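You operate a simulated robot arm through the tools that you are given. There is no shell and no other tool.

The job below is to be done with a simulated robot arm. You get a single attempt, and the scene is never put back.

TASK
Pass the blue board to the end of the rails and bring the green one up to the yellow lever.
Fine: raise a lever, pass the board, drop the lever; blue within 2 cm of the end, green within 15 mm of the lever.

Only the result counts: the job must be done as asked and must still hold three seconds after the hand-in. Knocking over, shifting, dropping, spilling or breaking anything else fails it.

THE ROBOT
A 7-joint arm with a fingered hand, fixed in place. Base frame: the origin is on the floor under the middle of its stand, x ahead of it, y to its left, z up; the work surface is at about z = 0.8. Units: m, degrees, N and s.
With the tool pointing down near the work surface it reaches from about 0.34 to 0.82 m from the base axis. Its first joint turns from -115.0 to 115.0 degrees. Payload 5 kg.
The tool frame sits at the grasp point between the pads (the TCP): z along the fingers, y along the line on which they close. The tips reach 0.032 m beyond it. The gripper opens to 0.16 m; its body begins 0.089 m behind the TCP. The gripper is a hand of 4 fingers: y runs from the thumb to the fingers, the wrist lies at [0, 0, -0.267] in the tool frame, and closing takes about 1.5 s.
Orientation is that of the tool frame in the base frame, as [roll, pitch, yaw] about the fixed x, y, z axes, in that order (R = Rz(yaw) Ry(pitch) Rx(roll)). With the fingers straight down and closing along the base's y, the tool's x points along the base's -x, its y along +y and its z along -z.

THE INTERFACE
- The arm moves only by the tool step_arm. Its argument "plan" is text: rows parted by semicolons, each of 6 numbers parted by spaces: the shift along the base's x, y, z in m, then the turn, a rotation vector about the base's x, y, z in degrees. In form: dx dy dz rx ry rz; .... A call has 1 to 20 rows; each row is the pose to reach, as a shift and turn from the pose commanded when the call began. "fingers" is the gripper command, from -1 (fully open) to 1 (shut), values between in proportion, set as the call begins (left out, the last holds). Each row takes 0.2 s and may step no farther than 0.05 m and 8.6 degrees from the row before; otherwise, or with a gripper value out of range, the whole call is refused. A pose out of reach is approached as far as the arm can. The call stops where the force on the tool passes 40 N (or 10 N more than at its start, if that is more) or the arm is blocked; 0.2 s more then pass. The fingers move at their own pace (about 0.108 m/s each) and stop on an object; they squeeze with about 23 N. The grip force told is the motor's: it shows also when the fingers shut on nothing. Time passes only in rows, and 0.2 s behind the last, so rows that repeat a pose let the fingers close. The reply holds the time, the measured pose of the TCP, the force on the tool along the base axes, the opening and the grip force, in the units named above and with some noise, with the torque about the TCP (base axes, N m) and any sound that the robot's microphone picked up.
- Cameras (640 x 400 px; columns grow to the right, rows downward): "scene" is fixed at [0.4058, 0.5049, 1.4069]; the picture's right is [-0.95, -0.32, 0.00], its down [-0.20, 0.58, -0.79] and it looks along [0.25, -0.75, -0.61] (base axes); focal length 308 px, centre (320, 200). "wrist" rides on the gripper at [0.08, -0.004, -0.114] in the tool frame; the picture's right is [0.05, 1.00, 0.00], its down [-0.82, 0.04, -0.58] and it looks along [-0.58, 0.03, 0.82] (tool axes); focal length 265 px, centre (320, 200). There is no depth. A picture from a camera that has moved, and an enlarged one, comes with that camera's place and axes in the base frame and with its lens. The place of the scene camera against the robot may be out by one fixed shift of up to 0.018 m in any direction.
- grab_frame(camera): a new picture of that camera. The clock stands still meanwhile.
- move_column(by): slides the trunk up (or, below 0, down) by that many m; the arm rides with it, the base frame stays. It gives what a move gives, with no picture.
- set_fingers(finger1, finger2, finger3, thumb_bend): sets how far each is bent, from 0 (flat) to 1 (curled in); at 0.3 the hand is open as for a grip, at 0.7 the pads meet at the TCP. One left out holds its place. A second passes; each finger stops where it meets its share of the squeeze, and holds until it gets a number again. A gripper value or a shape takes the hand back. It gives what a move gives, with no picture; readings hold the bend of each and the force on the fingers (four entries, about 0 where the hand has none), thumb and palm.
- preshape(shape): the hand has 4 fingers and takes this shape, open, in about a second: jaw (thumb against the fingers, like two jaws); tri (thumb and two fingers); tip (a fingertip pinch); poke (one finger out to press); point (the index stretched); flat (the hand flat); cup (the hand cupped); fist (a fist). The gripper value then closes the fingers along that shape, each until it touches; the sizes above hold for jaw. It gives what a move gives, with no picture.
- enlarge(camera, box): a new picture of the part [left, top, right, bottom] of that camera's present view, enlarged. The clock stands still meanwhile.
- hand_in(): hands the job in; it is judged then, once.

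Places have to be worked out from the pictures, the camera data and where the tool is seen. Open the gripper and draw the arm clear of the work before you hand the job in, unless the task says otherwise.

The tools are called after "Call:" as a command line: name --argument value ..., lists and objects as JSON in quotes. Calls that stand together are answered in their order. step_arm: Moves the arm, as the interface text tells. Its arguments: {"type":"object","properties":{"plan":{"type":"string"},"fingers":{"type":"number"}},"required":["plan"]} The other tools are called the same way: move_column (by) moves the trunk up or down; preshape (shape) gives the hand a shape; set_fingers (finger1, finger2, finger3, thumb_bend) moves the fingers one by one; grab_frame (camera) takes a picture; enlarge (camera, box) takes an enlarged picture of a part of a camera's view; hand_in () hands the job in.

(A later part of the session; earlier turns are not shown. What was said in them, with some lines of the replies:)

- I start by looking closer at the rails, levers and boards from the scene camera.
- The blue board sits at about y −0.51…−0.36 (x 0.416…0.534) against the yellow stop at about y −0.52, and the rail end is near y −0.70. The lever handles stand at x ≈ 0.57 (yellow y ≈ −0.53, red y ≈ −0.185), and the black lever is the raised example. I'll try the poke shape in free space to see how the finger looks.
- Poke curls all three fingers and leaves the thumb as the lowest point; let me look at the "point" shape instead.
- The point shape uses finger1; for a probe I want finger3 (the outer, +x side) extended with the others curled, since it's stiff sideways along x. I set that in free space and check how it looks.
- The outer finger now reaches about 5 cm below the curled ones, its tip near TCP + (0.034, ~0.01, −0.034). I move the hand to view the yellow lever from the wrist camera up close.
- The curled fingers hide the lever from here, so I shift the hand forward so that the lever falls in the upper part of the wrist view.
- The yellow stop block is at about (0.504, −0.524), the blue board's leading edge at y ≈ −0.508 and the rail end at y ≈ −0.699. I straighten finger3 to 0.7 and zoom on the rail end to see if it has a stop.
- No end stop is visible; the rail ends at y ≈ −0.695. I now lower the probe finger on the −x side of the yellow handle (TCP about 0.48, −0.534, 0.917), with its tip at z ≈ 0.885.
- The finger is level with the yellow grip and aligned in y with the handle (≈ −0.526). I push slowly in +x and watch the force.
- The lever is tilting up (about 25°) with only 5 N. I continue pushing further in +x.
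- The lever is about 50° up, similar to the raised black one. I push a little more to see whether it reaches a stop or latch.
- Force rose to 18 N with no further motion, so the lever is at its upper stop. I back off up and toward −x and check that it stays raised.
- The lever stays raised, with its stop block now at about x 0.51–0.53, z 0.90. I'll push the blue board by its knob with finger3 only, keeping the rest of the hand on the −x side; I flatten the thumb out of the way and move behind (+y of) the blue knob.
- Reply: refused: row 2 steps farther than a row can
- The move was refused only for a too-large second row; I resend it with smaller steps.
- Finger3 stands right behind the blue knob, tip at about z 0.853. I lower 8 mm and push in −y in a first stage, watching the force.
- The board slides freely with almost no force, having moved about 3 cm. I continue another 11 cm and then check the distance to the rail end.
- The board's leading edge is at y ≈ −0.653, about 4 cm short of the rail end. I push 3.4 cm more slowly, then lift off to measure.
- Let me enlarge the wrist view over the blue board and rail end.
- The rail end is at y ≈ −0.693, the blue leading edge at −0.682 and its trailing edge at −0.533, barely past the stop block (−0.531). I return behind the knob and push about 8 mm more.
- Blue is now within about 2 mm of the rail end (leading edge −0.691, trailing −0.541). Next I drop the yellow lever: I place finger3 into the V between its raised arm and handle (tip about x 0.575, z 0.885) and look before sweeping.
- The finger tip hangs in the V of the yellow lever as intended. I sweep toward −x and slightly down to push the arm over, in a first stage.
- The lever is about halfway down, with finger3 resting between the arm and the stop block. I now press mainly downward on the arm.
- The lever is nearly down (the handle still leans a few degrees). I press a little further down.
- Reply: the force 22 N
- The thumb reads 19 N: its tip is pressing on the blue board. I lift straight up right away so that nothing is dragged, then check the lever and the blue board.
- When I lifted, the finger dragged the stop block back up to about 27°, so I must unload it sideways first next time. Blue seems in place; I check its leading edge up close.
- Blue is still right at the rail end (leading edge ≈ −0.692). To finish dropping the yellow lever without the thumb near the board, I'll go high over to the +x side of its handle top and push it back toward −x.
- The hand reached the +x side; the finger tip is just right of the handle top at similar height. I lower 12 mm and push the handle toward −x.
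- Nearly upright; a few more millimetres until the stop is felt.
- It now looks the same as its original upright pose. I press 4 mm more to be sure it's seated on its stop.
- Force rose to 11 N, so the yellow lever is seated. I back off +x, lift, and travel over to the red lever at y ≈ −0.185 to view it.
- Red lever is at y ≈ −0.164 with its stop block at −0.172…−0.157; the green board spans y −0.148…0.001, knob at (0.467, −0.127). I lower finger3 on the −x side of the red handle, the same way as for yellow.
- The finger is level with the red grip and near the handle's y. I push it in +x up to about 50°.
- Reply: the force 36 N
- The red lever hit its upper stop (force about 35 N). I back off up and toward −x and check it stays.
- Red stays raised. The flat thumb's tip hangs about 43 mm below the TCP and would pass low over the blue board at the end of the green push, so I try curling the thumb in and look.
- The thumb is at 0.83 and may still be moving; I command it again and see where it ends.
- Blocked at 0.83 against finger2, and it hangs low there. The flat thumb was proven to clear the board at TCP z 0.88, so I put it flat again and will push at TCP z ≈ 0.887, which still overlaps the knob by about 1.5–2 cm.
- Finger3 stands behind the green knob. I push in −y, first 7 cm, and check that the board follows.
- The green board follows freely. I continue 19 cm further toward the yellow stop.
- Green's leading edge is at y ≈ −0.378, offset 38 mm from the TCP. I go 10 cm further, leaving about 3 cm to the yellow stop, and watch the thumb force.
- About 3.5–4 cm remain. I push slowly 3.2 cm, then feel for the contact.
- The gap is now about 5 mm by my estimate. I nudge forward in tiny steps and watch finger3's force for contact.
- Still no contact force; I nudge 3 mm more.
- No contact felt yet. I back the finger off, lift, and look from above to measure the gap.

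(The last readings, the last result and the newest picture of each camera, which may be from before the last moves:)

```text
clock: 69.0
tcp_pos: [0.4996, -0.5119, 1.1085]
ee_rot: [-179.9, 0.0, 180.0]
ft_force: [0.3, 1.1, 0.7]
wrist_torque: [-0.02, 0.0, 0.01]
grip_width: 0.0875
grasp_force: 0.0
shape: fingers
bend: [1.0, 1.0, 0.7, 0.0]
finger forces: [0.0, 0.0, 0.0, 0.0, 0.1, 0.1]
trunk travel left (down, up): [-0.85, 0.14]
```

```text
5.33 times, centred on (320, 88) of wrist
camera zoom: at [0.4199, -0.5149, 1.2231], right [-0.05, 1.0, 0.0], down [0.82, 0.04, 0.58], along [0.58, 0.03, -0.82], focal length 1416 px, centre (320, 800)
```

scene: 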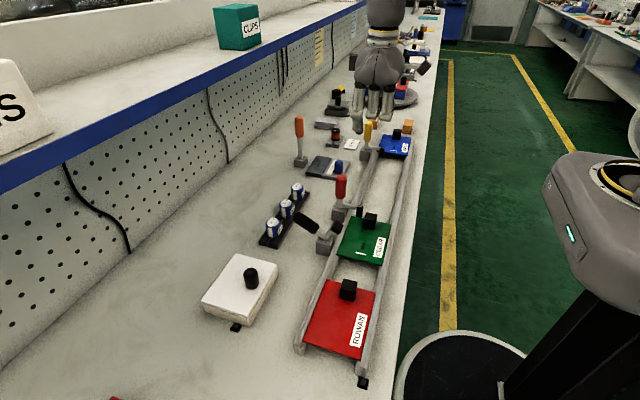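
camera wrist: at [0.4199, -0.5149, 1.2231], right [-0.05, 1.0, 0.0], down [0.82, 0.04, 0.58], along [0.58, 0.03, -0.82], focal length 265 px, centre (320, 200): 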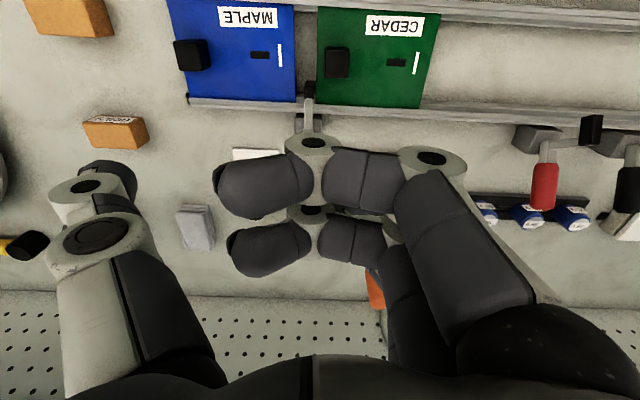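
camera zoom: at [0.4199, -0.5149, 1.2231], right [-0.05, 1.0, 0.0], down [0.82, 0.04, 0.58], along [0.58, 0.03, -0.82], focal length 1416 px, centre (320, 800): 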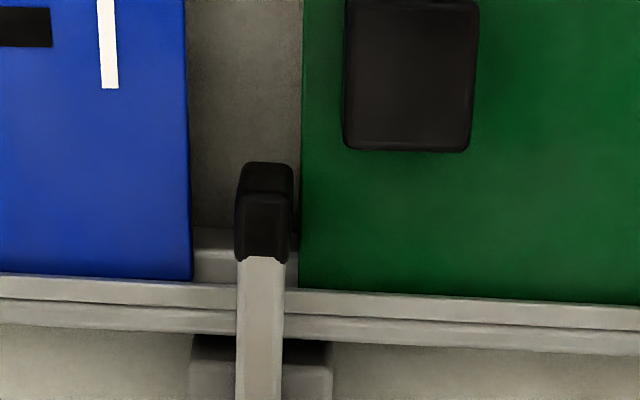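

The gap from green's leading edge (−0.515) to the yellow stop (−0.517) is about 2 mm, yellow is fully down, and blue is clear. Now I travel back to drop the red lever: finger3 into its V as before.

Call:
step_arm --plan "0.005 0.045 0 0 0 0; 0.01 0.09 0 0 0 0; 0.015 0.135 0 0 0 0; 0.02 0.18 0 0 0 0; 0.025 0.225 0 0 0 0; 0.03 0.27 0 0 0 0; 0.036 0.315 0 0 0 0; 0.0415 0.345 0 0 0 0; 0.0415 0.345 -0.04 0 0 0; 0.0415 0.345 -0.08 0 0 0; 0.0415 0.345 -0.12 0 0 0; 0.0415 0.345 -0.15 0 0 0; 0.0415 0.345 -0.175 0 0 0; 0.0415 0.345 -0.187 0 0 0; 0.0415 0.345 -0.187 0 0 0"

Call:
enlarge --camera "scene" --box '[280, 120, 420, 220]'

Call:
grab_frame --camera "wrist"

```text
clock: 72.2
tcp_pos: [0.5427, -0.1627, 0.9223]
ee_rot: [-180.0, 0.0, 179.9]
ft_force: [0.2, 0.2, 1.4]
wrist_torque: [-0.03, 0.0, -0.02]
grip_width: 0.0874
grasp_force: 0.1
shape: fingers
bend: [1.0, 1.0, 0.7, 0.0]
finger forces: [0.1, 0.0, 0.1, 0.0, 0.1, 0.0]
trunk travel left (down, up): [-0.85, 0.14]
```

```text
4.00 times, centred on (350, 170) of scene
camera zoom: at [0.4058, 0.5049, 1.4069], right [-0.95, -0.32, 0.0], down [-0.2, 0.58, -0.79], along [0.25, -0.75, -0.61], focal length 1233 px, centre (200, 320)
```

zoom: 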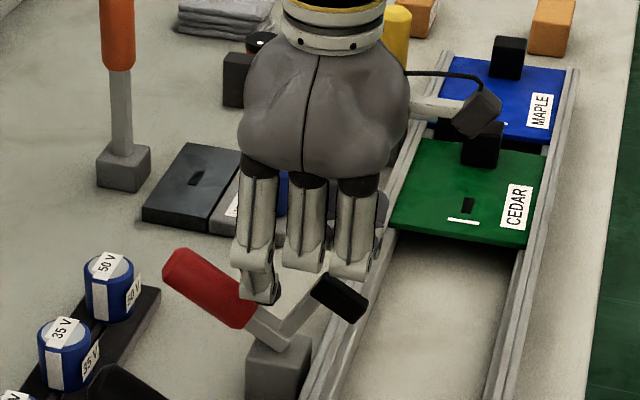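

```text
taken
camera wrist: at [0.4625, -0.1667, 1.036], right [-0.05, 1.0, 0.0], down [0.82, 0.04, 0.58], along [0.58, 0.03, -0.82], focal length 265 px, centre (320, 200)
```

wrist: 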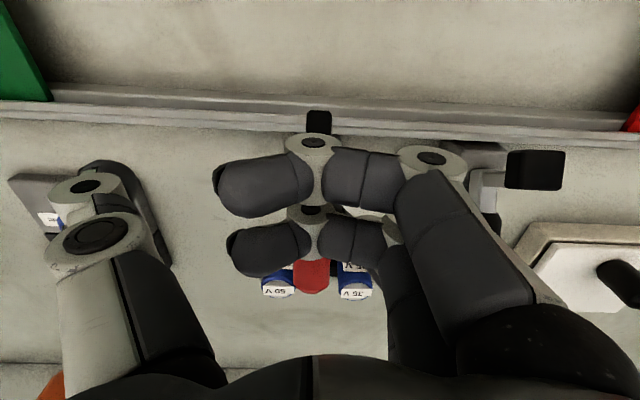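

The setup matches the yellow case (red lever y ≈ −0.165). I shift y by −3 mm and sweep toward −x and down to bring the red arm over.

Call:
step_arm --plan "0 -0.003 -0.003 0 0 0; -0.008 -0.003 -0.005 0 0 0; -0.016 -0.003 -0.007 0 0 0; -0.023 -0.003 -0.010 0 0 0; -0.029 -0.003 -0.013 0 0 0; -0.035 -0.003 -0.016 0 0 0; -0.040 -0.003 -0.019 0 0 0"

Call:
enlarge --camera "scene" --box '[280, 120, 420, 220]'

```text
clock: 73.8
tcp_pos: [0.5013, -0.1666, 0.9015]
ee_rot: [-180.0, 0.1, -180.0]
ft_force: [1.5, 1.0, 0.7]
wrist_torque: [-0.03, 0.0, 0.05]
grip_width: 0.0875
grasp_force: 0.6
shape: fingers
bend: [1.0, 1.0, 0.69, 0.0]
finger forces: [0.1, 0.1, 1.2, 0.0, 0.1, 0.0]
trunk travel left (down, up): [-0.85, 0.14]
```

```text
4.00 times, centred on (350, 170) of scene
camera zoom: at [0.4058, 0.5049, 1.4069], right [-0.95, -0.32, 0.0], down [-0.2, 0.58, -0.79], along [0.25, -0.75, -0.61], focal length 1233 px, centre (200, 320)
```

zoom: 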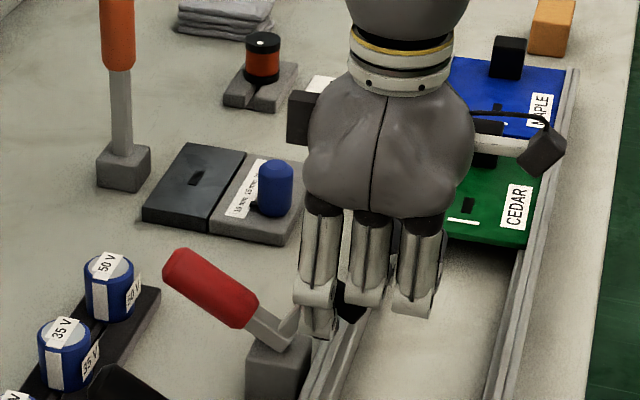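

The finger slipped past the arm on its +y side — the lever hasn't moved and force is near zero. I reverse out along the same path, shift 9 mm toward −y, and check before sweeping again.

Call:
step_arm --plan "0.006 0 0.003 0 0 0; 0.014 0 0.007 0 0 0; 0.024 0 0.012 0 0 0; 0.034 0 0.016 0 0 0; 0.040 0 0.019 0 0 0; 0.040 -0.005 0.025 0 0 0; 0.040 -0.0095 0.019 0 0 0; 0.040 -0.0095 0.016 0 0 0"

Call:
enlarge --camera "scene" --box '[300, 160, 380, 220]'

```text
clock: 75.6
tcp_pos: [0.5433, -0.1762, 0.9182]
ee_rot: [-180.0, 0.0, 180.0]
ft_force: [0.4, 0.5, -0.4]
wrist_torque: [0.03, 0.01, -0.01]
grip_width: 0.0873
grasp_force: 0.1
shape: fingers
bend: [1.0, 1.0, 0.7, 0.0]
finger forces: [0.1, 0.0, 0.0, 0.0, 0.0, 0.0]
trunk travel left (down, up): [-0.85, 0.14]
```

```text
6.67 times, centred on (340, 190) of scene
camera zoom: at [0.4058, 0.5049, 1.4069], right [-0.95, -0.32, 0.0], down [-0.2, 0.58, -0.79], along [0.25, -0.75, -0.61], focal length 2055 px, centre (187, 267)
```

zoom: 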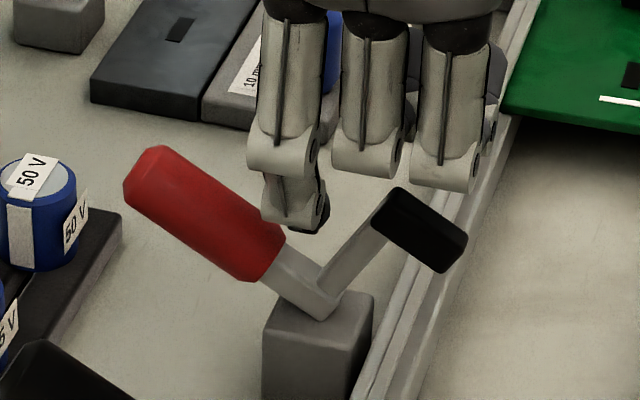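

Comparing in the scene view, the finger now lines up with the lever arm. I sweep again toward −x and slightly down.

Call:
step_arm --plan "-0.008 0 -0.002 0 0 0; -0.016 0 -0.004 0 0 0; -0.022 0 -0.007 0 0 0; -0.028 0 -0.010 0 0 0; -0.034 0 -0.013 0 0 0; -0.040 0 -0.016 0 0 0"

Call:
enlarge --camera "scene" --box '[300, 150, 400, 220]'

```text
clock: 77.0
tcp_pos: [0.5055, -0.1757, 0.902]
ee_rot: [180.0, 0.1, -180.0]
ft_force: [15.3, -1.6, -6.8]
wrist_torque: [-0.13, -0.11, -0.29]
grip_width: 0.0875
grasp_force: 7.3
shape: fingers
bend: [1.0, 1.0, 0.69, 0.0]
finger forces: [0.0, 0.0, 15.7, 0.1, 0.0, 0.0]
trunk travel left (down, up): [-0.85, 0.14]
```

```text
5.71 times, centred on (350, 185) of scene
camera zoom: at [0.4058, 0.5049, 1.4069], right [-0.95, -0.32, 0.0], down [-0.2, 0.58, -0.79], along [0.25, -0.75, -0.61], focal length 1761 px, centre (149, 286)
```

zoom: 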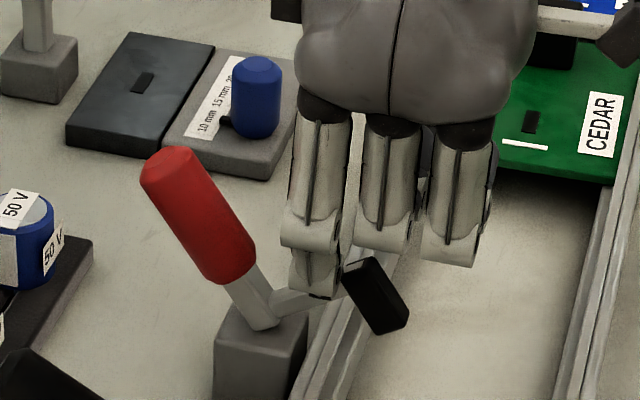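

Red is now at about 27°, like the yellow was. I unload sideways, lift out, and go over to the +x side of the red handle to push it fully upright.

Call:
step_arm --plan "0.006 0 0 0 0 0; 0.012 0 0.004 0 0 0; 0.014 0 0.03 0 0 0; 0.014 0 0.07 0 0 0; 0.014 0 0.11 0 0 0; 0.03 0 0.14 0 0 0; 0.07 0 0.14 0 0 0; 0.11 0 0.14 0 0 0; 0.119 0 0.12 0 0 0; 0.119 0 0.09 0 0 0; 0.119 0 0.06 0 0 0; 0.119 0 0.06 0 0 0"

Call:
enlarge --camera "scene" --box '[280, 140, 380, 210]'

Call:
grab_frame --camera "wrist"

```text
clock: 79.6
tcp_pos: [0.6219, -0.1745, 0.9616]
ee_rot: [180.0, 0.0, 180.0]
ft_force: [-0.1, 0.2, -0.1]
wrist_torque: [0.01, -0.03, 0.0]
grip_width: 0.087
grasp_force: 0.1
shape: fingers
bend: [1.0, 1.0, 0.7, 0.0]
finger forces: [0.0, 0.1, 0.0, 0.0, 0.0, 0.0]
trunk travel left (down, up): [-0.85, 0.14]
```

```text
5.71 times, centred on (330, 175) of scene
camera zoom: at [0.4058, 0.5049, 1.4069], right [-0.95, -0.32, 0.0], down [-0.2, 0.58, -0.79], along [0.25, -0.75, -0.61], focal length 1761 px, centre (263, 343)
```

zoom: 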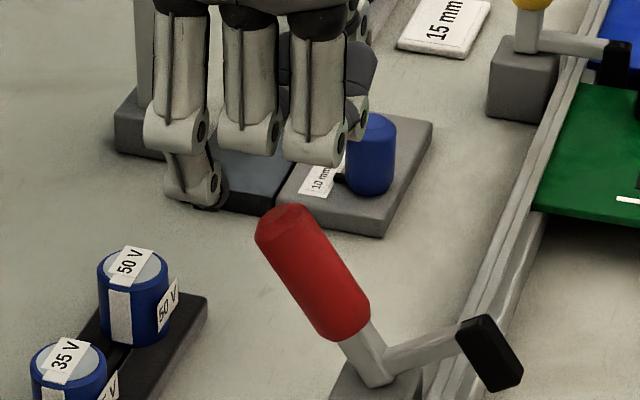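

```text
taken
camera wrist: at [0.5417, -0.1781, 1.0753], right [-0.05, 1.0, 0.0], down [0.82, 0.04, 0.58], along [0.58, 0.03, -0.82], focal length 265 px, centre (320, 200)
```

wrist: 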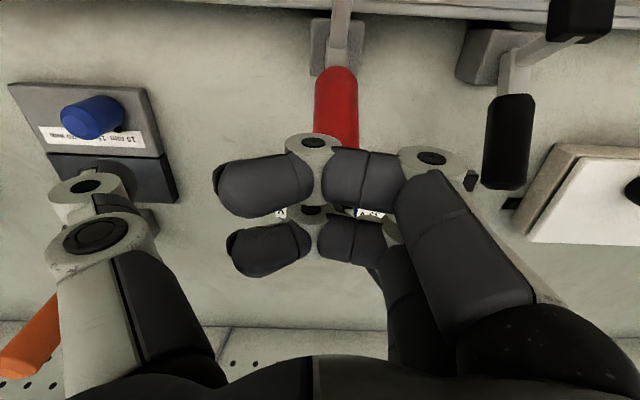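

The finger stands just outside the red handle top and in line with it. I lower 12 mm and push toward −x.

Call:
step_arm --plan "0 0 -0.012 0 0 0; -0.01 0 -0.012 0 0 0; -0.018 0 -0.012 0 0 0; -0.026 0 -0.012 0 0 0; -0.034 0 -0.012 0 0 0; -0.042 0 -0.012 0 0 0; -0.050 0 -0.012 0 0 0; -0.056 0 -0.012 0 0 0"

Call:
enlarge --camera "scene" --box '[280, 140, 380, 210]'

```text
clock: 80.8
tcp_pos: [0.5978, -0.1741, 0.9546]
ee_rot: [-179.9, 1.1, -179.7]
ft_force: [8.9, 2.1, 12.8]
wrist_torque: [0.15, -0.51, 0.02]
grip_width: 0.0873
grasp_force: 7.1
shape: fingers
bend: [1.0, 1.0, 0.73, 0.0]
finger forces: [0.0, 0.1, 14.6, 0.0, 0.1, 0.0]
trunk travel left (down, up): [-0.85, 0.14]
stopped in row 5: the force on the tool passed its limit at 42 N (the readings are from after the stop); the commanded pose is now the measured one
```

```text
5.71 times, centred on (330, 175) of scene
camera zoom: at [0.4058, 0.5049, 1.4069], right [-0.95, -0.32, 0.0], down [-0.2, 0.58, -0.79], along [0.25, -0.75, -0.61], focal length 1761 px, centre (263, 343)
```

zoom: 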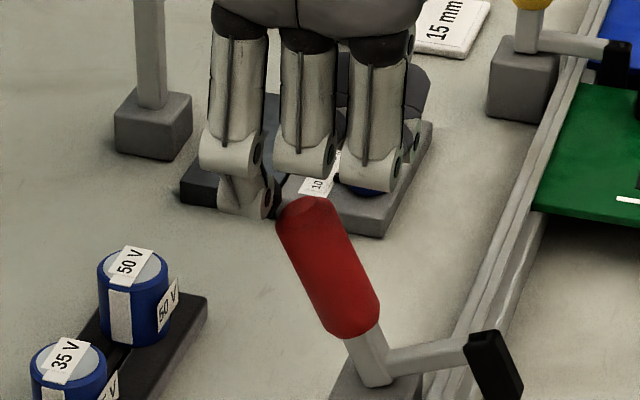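

The push stopped at 42 N with an upward force: the red handle is a bit shorter, and the finger tip was riding on its end cap (handle now about 25°). I back off +x, lower by 17 mm, and look.

Call:
step_arm --plan "0.01 0 0.002 0 0 0; 0.02 0 0 0 0 0; 0.026 0 -0.006 0 0 0; 0.026 0 -0.012 0 0 0; 0.026 0 -0.018 0 0 0; 0.026 0 -0.018 0 0 0"

Call:
enlarge --camera "scene" --box '[280, 140, 380, 210]'

```text
clock: 82.2
tcp_pos: [0.6225, -0.1728, 0.9352]
ee_rot: [180.0, 0.7, -179.6]
ft_force: [0.2, 0.1, -0.3]
wrist_torque: [0.01, 0.01, 0.01]
grip_width: 0.0872
grasp_force: 0.1
shape: fingers
bend: [1.0, 1.0, 0.7, 0.0]
finger forces: [0.0, 0.1, 0.0, 0.1, 0.0, 0.0]
trunk travel left (down, up): [-0.85, 0.14]
```

```text
5.71 times, centred on (330, 175) of scene
camera zoom: at [0.4058, 0.5049, 1.4069], right [-0.95, -0.32, 0.0], down [-0.2, 0.58, -0.79], along [0.25, -0.75, -0.61], focal length 1761 px, centre (263, 343)
```

zoom: 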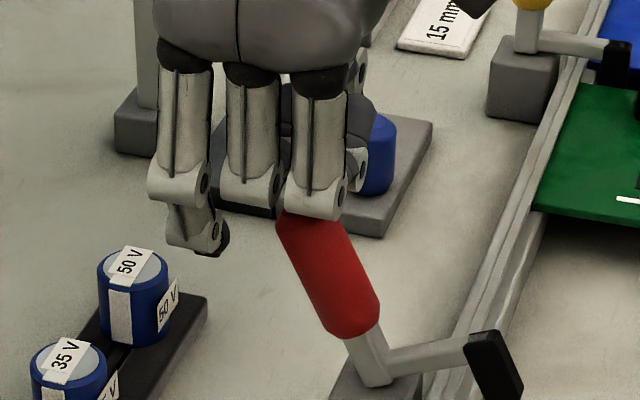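

The finger tip is now about 2 cm below the handle's end, with the curled fingers still above it. I push toward −x again.

Call:
step_arm --plan "-0.01 -0.002 0 0 0 0; -0.018 -0.002 0 0 0 0; -0.024 -0.002 0 0 0 0; -0.030 -0.002 0 0 0 0; -0.036 -0.002 0 0 0 0; -0.042 -0.002 0 0 0 0"

Call:
enlarge --camera "scene" --box '[280, 140, 380, 210]'

```text
clock: 83.6
tcp_pos: [0.5795, -0.1733, 0.9344]
ee_rot: [180.0, 0.7, -179.7]
ft_force: [5.0, 1.8, 2.2]
wrist_torque: [0.02, -0.09, -0.03]
grip_width: 0.0872
grasp_force: 2.1
shape: fingers
bend: [1.0, 1.0, 0.7, 0.0]
finger forces: [0.0, 0.5, 3.9, 0.1, 0.0, 0.1]
trunk travel left (down, up): [-0.85, 0.14]
```

```text
5.71 times, centred on (330, 175) of scene
camera zoom: at [0.4058, 0.5049, 1.4069], right [-0.95, -0.32, 0.0], down [-0.2, 0.58, -0.79], along [0.25, -0.75, -0.61], focal length 1761 px, centre (263, 343)
```

zoom: 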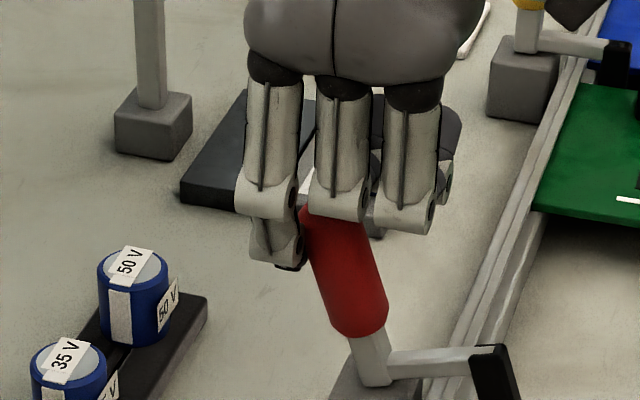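

The lever follows (about 17° left), but finger2 just touches the handle top (0.5 N). I raise the hand 1 cm while continuing to push.

Call:
step_arm --plan "0 0 0.005 0 0 0; -0.002 0 0.010 0 0 0; -0.007 0 0.010 0 0 0; -0.012 0 0.010 0 0 0; -0.016 0 0.010 0 0 0; -0.020 0 0.010 0 0 0"

Call:
enlarge --camera "scene" --box '[280, 140, 380, 210]'

```text
clock: 85.0
tcp_pos: [0.559, -0.174, 0.9453]
ee_rot: [180.0, 0.7, -179.7]
ft_force: [3.9, 1.2, 2.5]
wrist_torque: [0.05, -0.14, -0.01]
grip_width: 0.0875
grasp_force: 2.1
shape: fingers
bend: [1.0, 1.0, 0.7, 0.0]
finger forces: [0.1, 0.1, 3.9, 0.0, 0.1, 0.0]
trunk travel left (down, up): [-0.85, 0.14]
```

```text
5.71 times, centred on (330, 175) of scene
camera zoom: at [0.4058, 0.5049, 1.4069], right [-0.95, -0.32, 0.0], down [-0.2, 0.58, -0.79], along [0.25, -0.75, -0.61], focal length 1761 px, centre (263, 343)
```

zoom: 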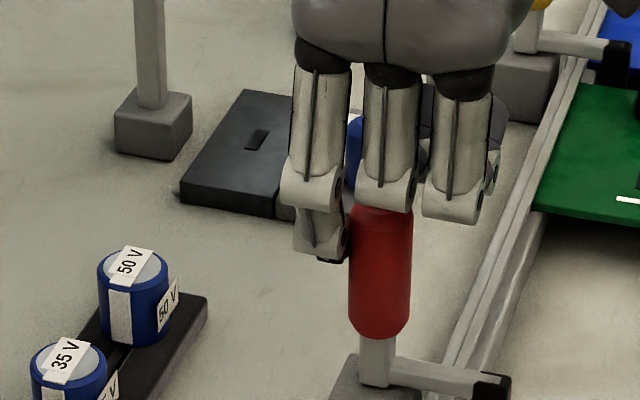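

Nearly upright; I press a few more millimetres to seat it against the stop.

Call:
step_arm --plan "-0.003 0 0 0 0 0; -0.005 0 0 0 0 0; -0.007 0 0 0 0 0; -0.007 0 0 0 0 0"

Call:
enlarge --camera "scene" --box '[280, 140, 380, 210]'

```text
clock: 86.0
tcp_pos: [0.5552, -0.1739, 0.9463]
ee_rot: [-179.9, 0.7, -179.5]
ft_force: [21.8, 1.9, 1.9]
wrist_torque: [0.05, -0.5, -0.2]
grip_width: 0.0873
grasp_force: 11.1
shape: fingers
bend: [1.0, 1.0, 0.7, 0.0]
finger forces: [0.1, 0.0, 21.9, 0.1, 0.0, 0.1]
trunk travel left (down, up): [-0.85, 0.14]
```

```text
5.71 times, centred on (330, 175) of scene
camera zoom: at [0.4058, 0.5049, 1.4069], right [-0.95, -0.32, 0.0], down [-0.2, 0.58, -0.79], along [0.25, -0.75, -0.61], focal length 1761 px, centre (263, 343)
```

zoom: 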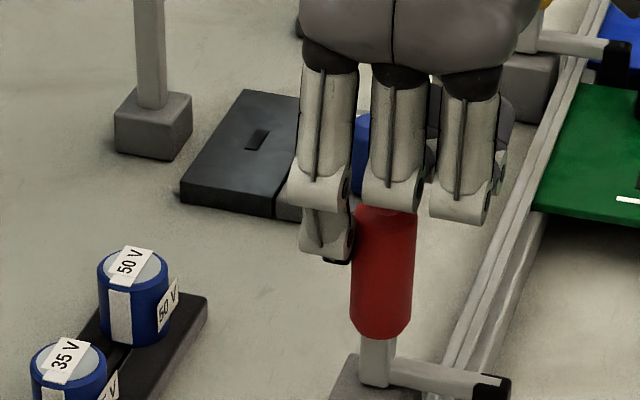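

Force reached 22 N with no more motion, so the red lever is seated. I back off +x, lift clear, and survey everything.

Call:
step_arm --plan "0.008 0 0 0 0 0; 0.018 0 0.004 0 0 0; 0.022 0 0.03 0 0 0; 0.022 0 0.07 0 0 0; 0.022 0 0.11 0 0 0; 0.01 -0.02 0.15 0 0 0; -0.02 -0.05 0.17 0 0 0; -0.05 -0.08 0.18 0 0 0; -0.06 -0.11 0.18 0 0 0; -0.06 -0.11 0.18 0 0 0"

Call:
grab_frame --camera "wrist"

Call:
grab_frame --camera "scene"

Call:
enlarge --camera "scene" --box '[290, 90, 450, 210]'

```text
clock: 88.2
tcp_pos: [0.4927, -0.2844, 1.1246]
ee_rot: [180.0, 0.7, -179.7]
ft_force: [0.1, 0.5, 0.4]
wrist_torque: [0.01, -0.05, 0.0]
grip_width: 0.0875
grasp_force: 0.1
shape: fingers
bend: [1.0, 1.0, 0.7, 0.0]
finger forces: [0.1, 0.1, 0.0, 0.0, 0.1, 0.0]
trunk travel left (down, up): [-0.85, 0.14]
```

```text
taken
camera wrist: at [0.4107, -0.2886, 1.2387], right [-0.06, 1.0, 0.0], down [0.81, 0.05, 0.59], along [0.59, 0.03, -0.81], focal length 265 px, centre (320, 200)
```

wrist: 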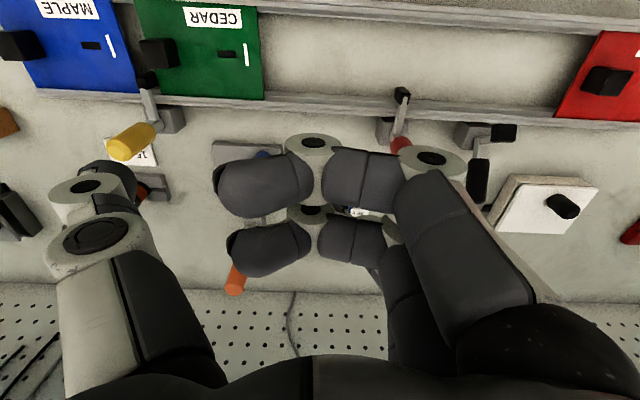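

```text
taken
```

scene: 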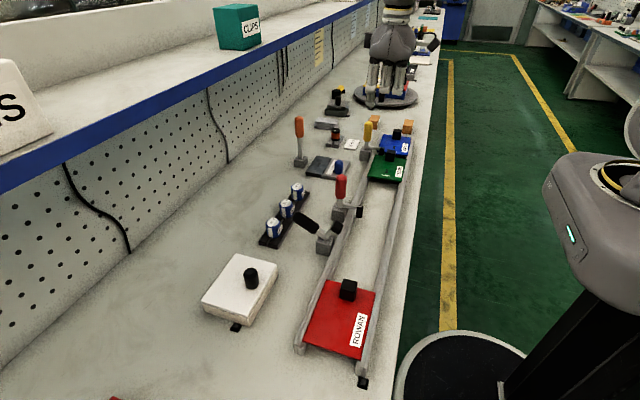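

```text
3.33 times, centred on (370, 150) of scene
camera zoom: at [0.4058, 0.5049, 1.4069], right [-0.95, -0.32, 0.0], down [-0.2, 0.58, -0.79], along [0.25, -0.75, -0.61], focal length 1028 px, centre (153, 367)
```

zoom: 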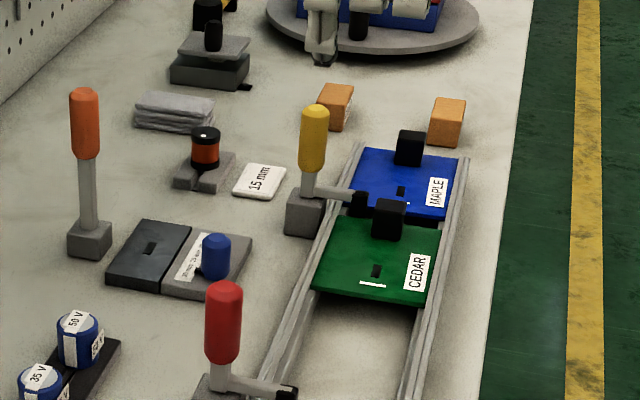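

All levers and boards look right. I move over for one last close measurement of blue's end position and green's gap.

Call:
step_arm --plan "0 -0.045 0 0 0 0; 0 -0.09 0 0 0 0; 0 -0.135 0 0 0 0; 0 -0.18 0 0 0 0; 0 -0.225 0 0 0 0; 0 -0.27 0 0 0 0; 0 -0.29 0 0 0 0; 0 -0.29 0 0 0 0"

Call:
enlarge --camera "wrist" --box '[230, 0, 430, 150]'

Call:
grab_frame --camera "wrist"

```text
clock: 90.0
tcp_pos: [0.4924, -0.574, 1.1245]
ee_rot: [179.9, 0.6, -179.7]
ft_force: [1.0, 0.1, -0.2]
wrist_torque: [0.01, 0.01, -0.03]
grip_width: 0.0875
grasp_force: 0.0
shape: fingers
bend: [1.0, 1.0, 0.7, 0.0]
finger forces: [0.1, 0.1, 0.0, 0.1, 0.1, 0.1]
trunk travel left (down, up): [-0.85, 0.14]
```

```text
2.67 times, centred on (330, 75) of wrist
camera zoom: at [0.4111, -0.578, 1.2368], right [-0.06, 1.0, 0.0], down [0.81, 0.05, 0.59], along [0.59, 0.03, -0.81], focal length 708 px, centre (293, 533)
```

zoom: 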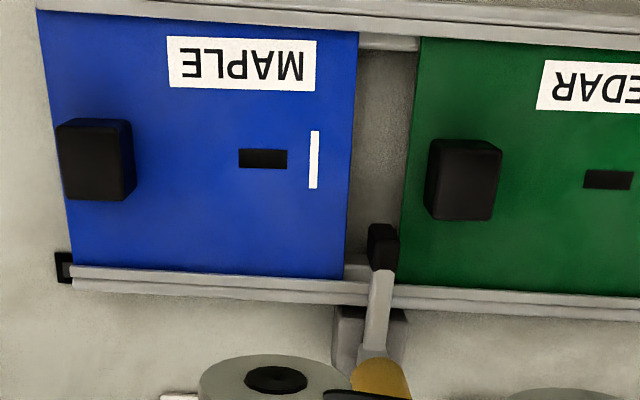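

```text
taken
camera wrist: at [0.4111, -0.578, 1.2368], right [-0.06, 1.0, 0.0], down [0.81, 0.05, 0.59], along [0.59, 0.03, -0.81], focal length 265 px, centre (320, 200)
```

wrist: 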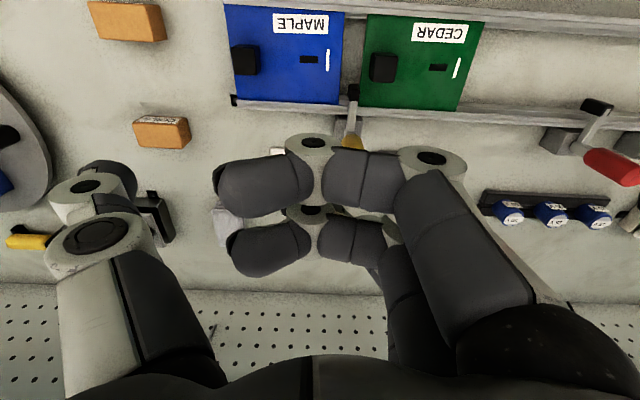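

Blue ends flush with the rail end (within a couple of mm), green sits about 2 mm from the lowered yellow stop, and nothing else is disturbed. I open the hand and draw the arm back clear of the work.

Call:
step_arm --plan "-0.02 0.03 0.03 0 0 0; -0.05 0.06 0.05 0 0 0; -0.08 0.09 0.07 0 0 0; -0.10 0.12 0.08 0 0 0; -0.10 0.12 0.08 0 0 0"

Call:
preshape --shape "jaw"

Call:
enlarge --camera "scene" --box '[290, 90, 450, 210]'

Call:
grab_frame --camera "wrist"

```text
clock: 91.2
tcp_pos: [0.3941, -0.4547, 1.2059]
ee_rot: [179.9, 0.7, -179.7]
ft_force: [-0.1, 0.6, -0.4]
wrist_torque: [0.03, 0.03, 0.01]
grip_width: 0.0874
grasp_force: 0.1
shape: fingers
bend: [1.0, 1.0, 0.7, 0.0]
finger forces: [0.1, 0.1, 0.0, 0.0, 0.1, 0.0]
trunk travel left (down, up): [-0.85, 0.14]
```

```text
clock: 92.1
tcp_pos: [0.3928, -0.4547, 1.2059]
ee_rot: [179.9, 0.7, -179.8]
ft_force: [0.3, 0.7, -0.3]
wrist_torque: [-0.04, 0.04, -0.02]
grip_width: 0.16
grasp_force: 0.0
shape: jaw
bend: [0.3, 0.3, 0.3, 0.3]
finger forces: [0.0, 0.0, 0.0, 0.0, 0.0, 0.1]
trunk travel left (down, up): [-0.85, 0.14]
```

```text
3.33 times, centred on (370, 150) of scene
camera zoom: at [0.4058, 0.5049, 1.4069], right [-0.95, -0.32, 0.0], down [-0.2, 0.58, -0.79], along [0.25, -0.75, -0.61], focal length 1028 px, centre (153, 367)
```

zoom: 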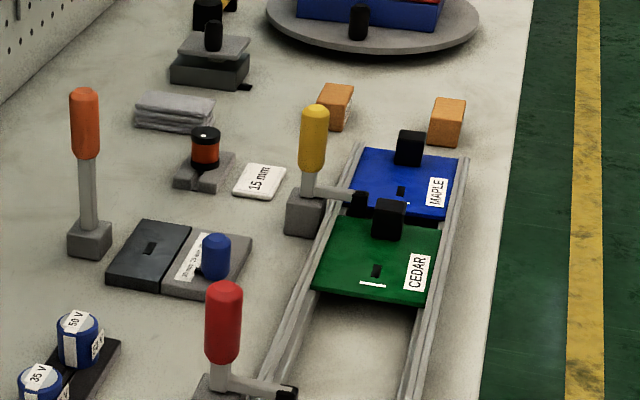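

```text
taken
camera wrist: at [0.311, -0.4588, 1.3191], right [-0.06, 1.0, 0.0], down [0.81, 0.05, 0.59], along [0.59, 0.03, -0.81], focal length 265 px, centre (320, 200)
```

wrist: 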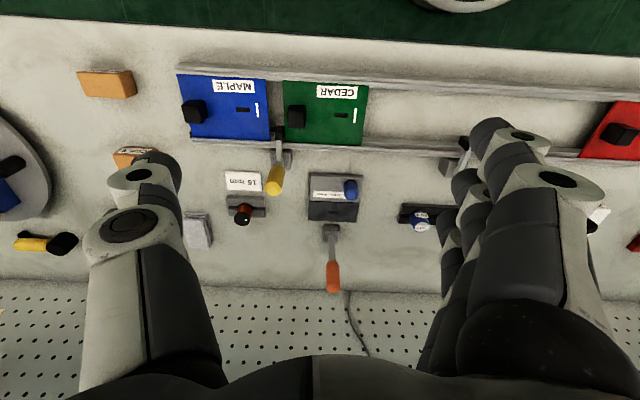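

The hand is open and clear, both levers are down, blue is at the rail end, green is at the yellow lever, and the red board and other objects are untouched. I hand the job in.

Call:
hand_in

```text
The job is handed in.
```

The job is handed in. The blue board is at the end of the rails and the green one is up against the yellow lever. I don't have the judge's result.

These positions are my estimates from the last close-up pictures before the hand-in:

- **Blue board:** its front edge is within about 2 mm of the rail end (limit 2 cm).
- **Green board:** its front edge is about 2 mm from the yellow lever's stop (limit 15 mm).
- **Levers:** I raised the yellow and red levers for the boards to pass, then dropped both. I pressed each until the force rose against its stop. The black lever is still raised, as it was at the start.
- **Everything else:** nothing else in the pictures looked moved, including the red board, which I never touched. The hand is open and the arm is clear of the work.

While I was dropping the yellow lever, the thumb pressed on the blue board with about 19 N. The board moved about 1 mm and stayed at the rail end.
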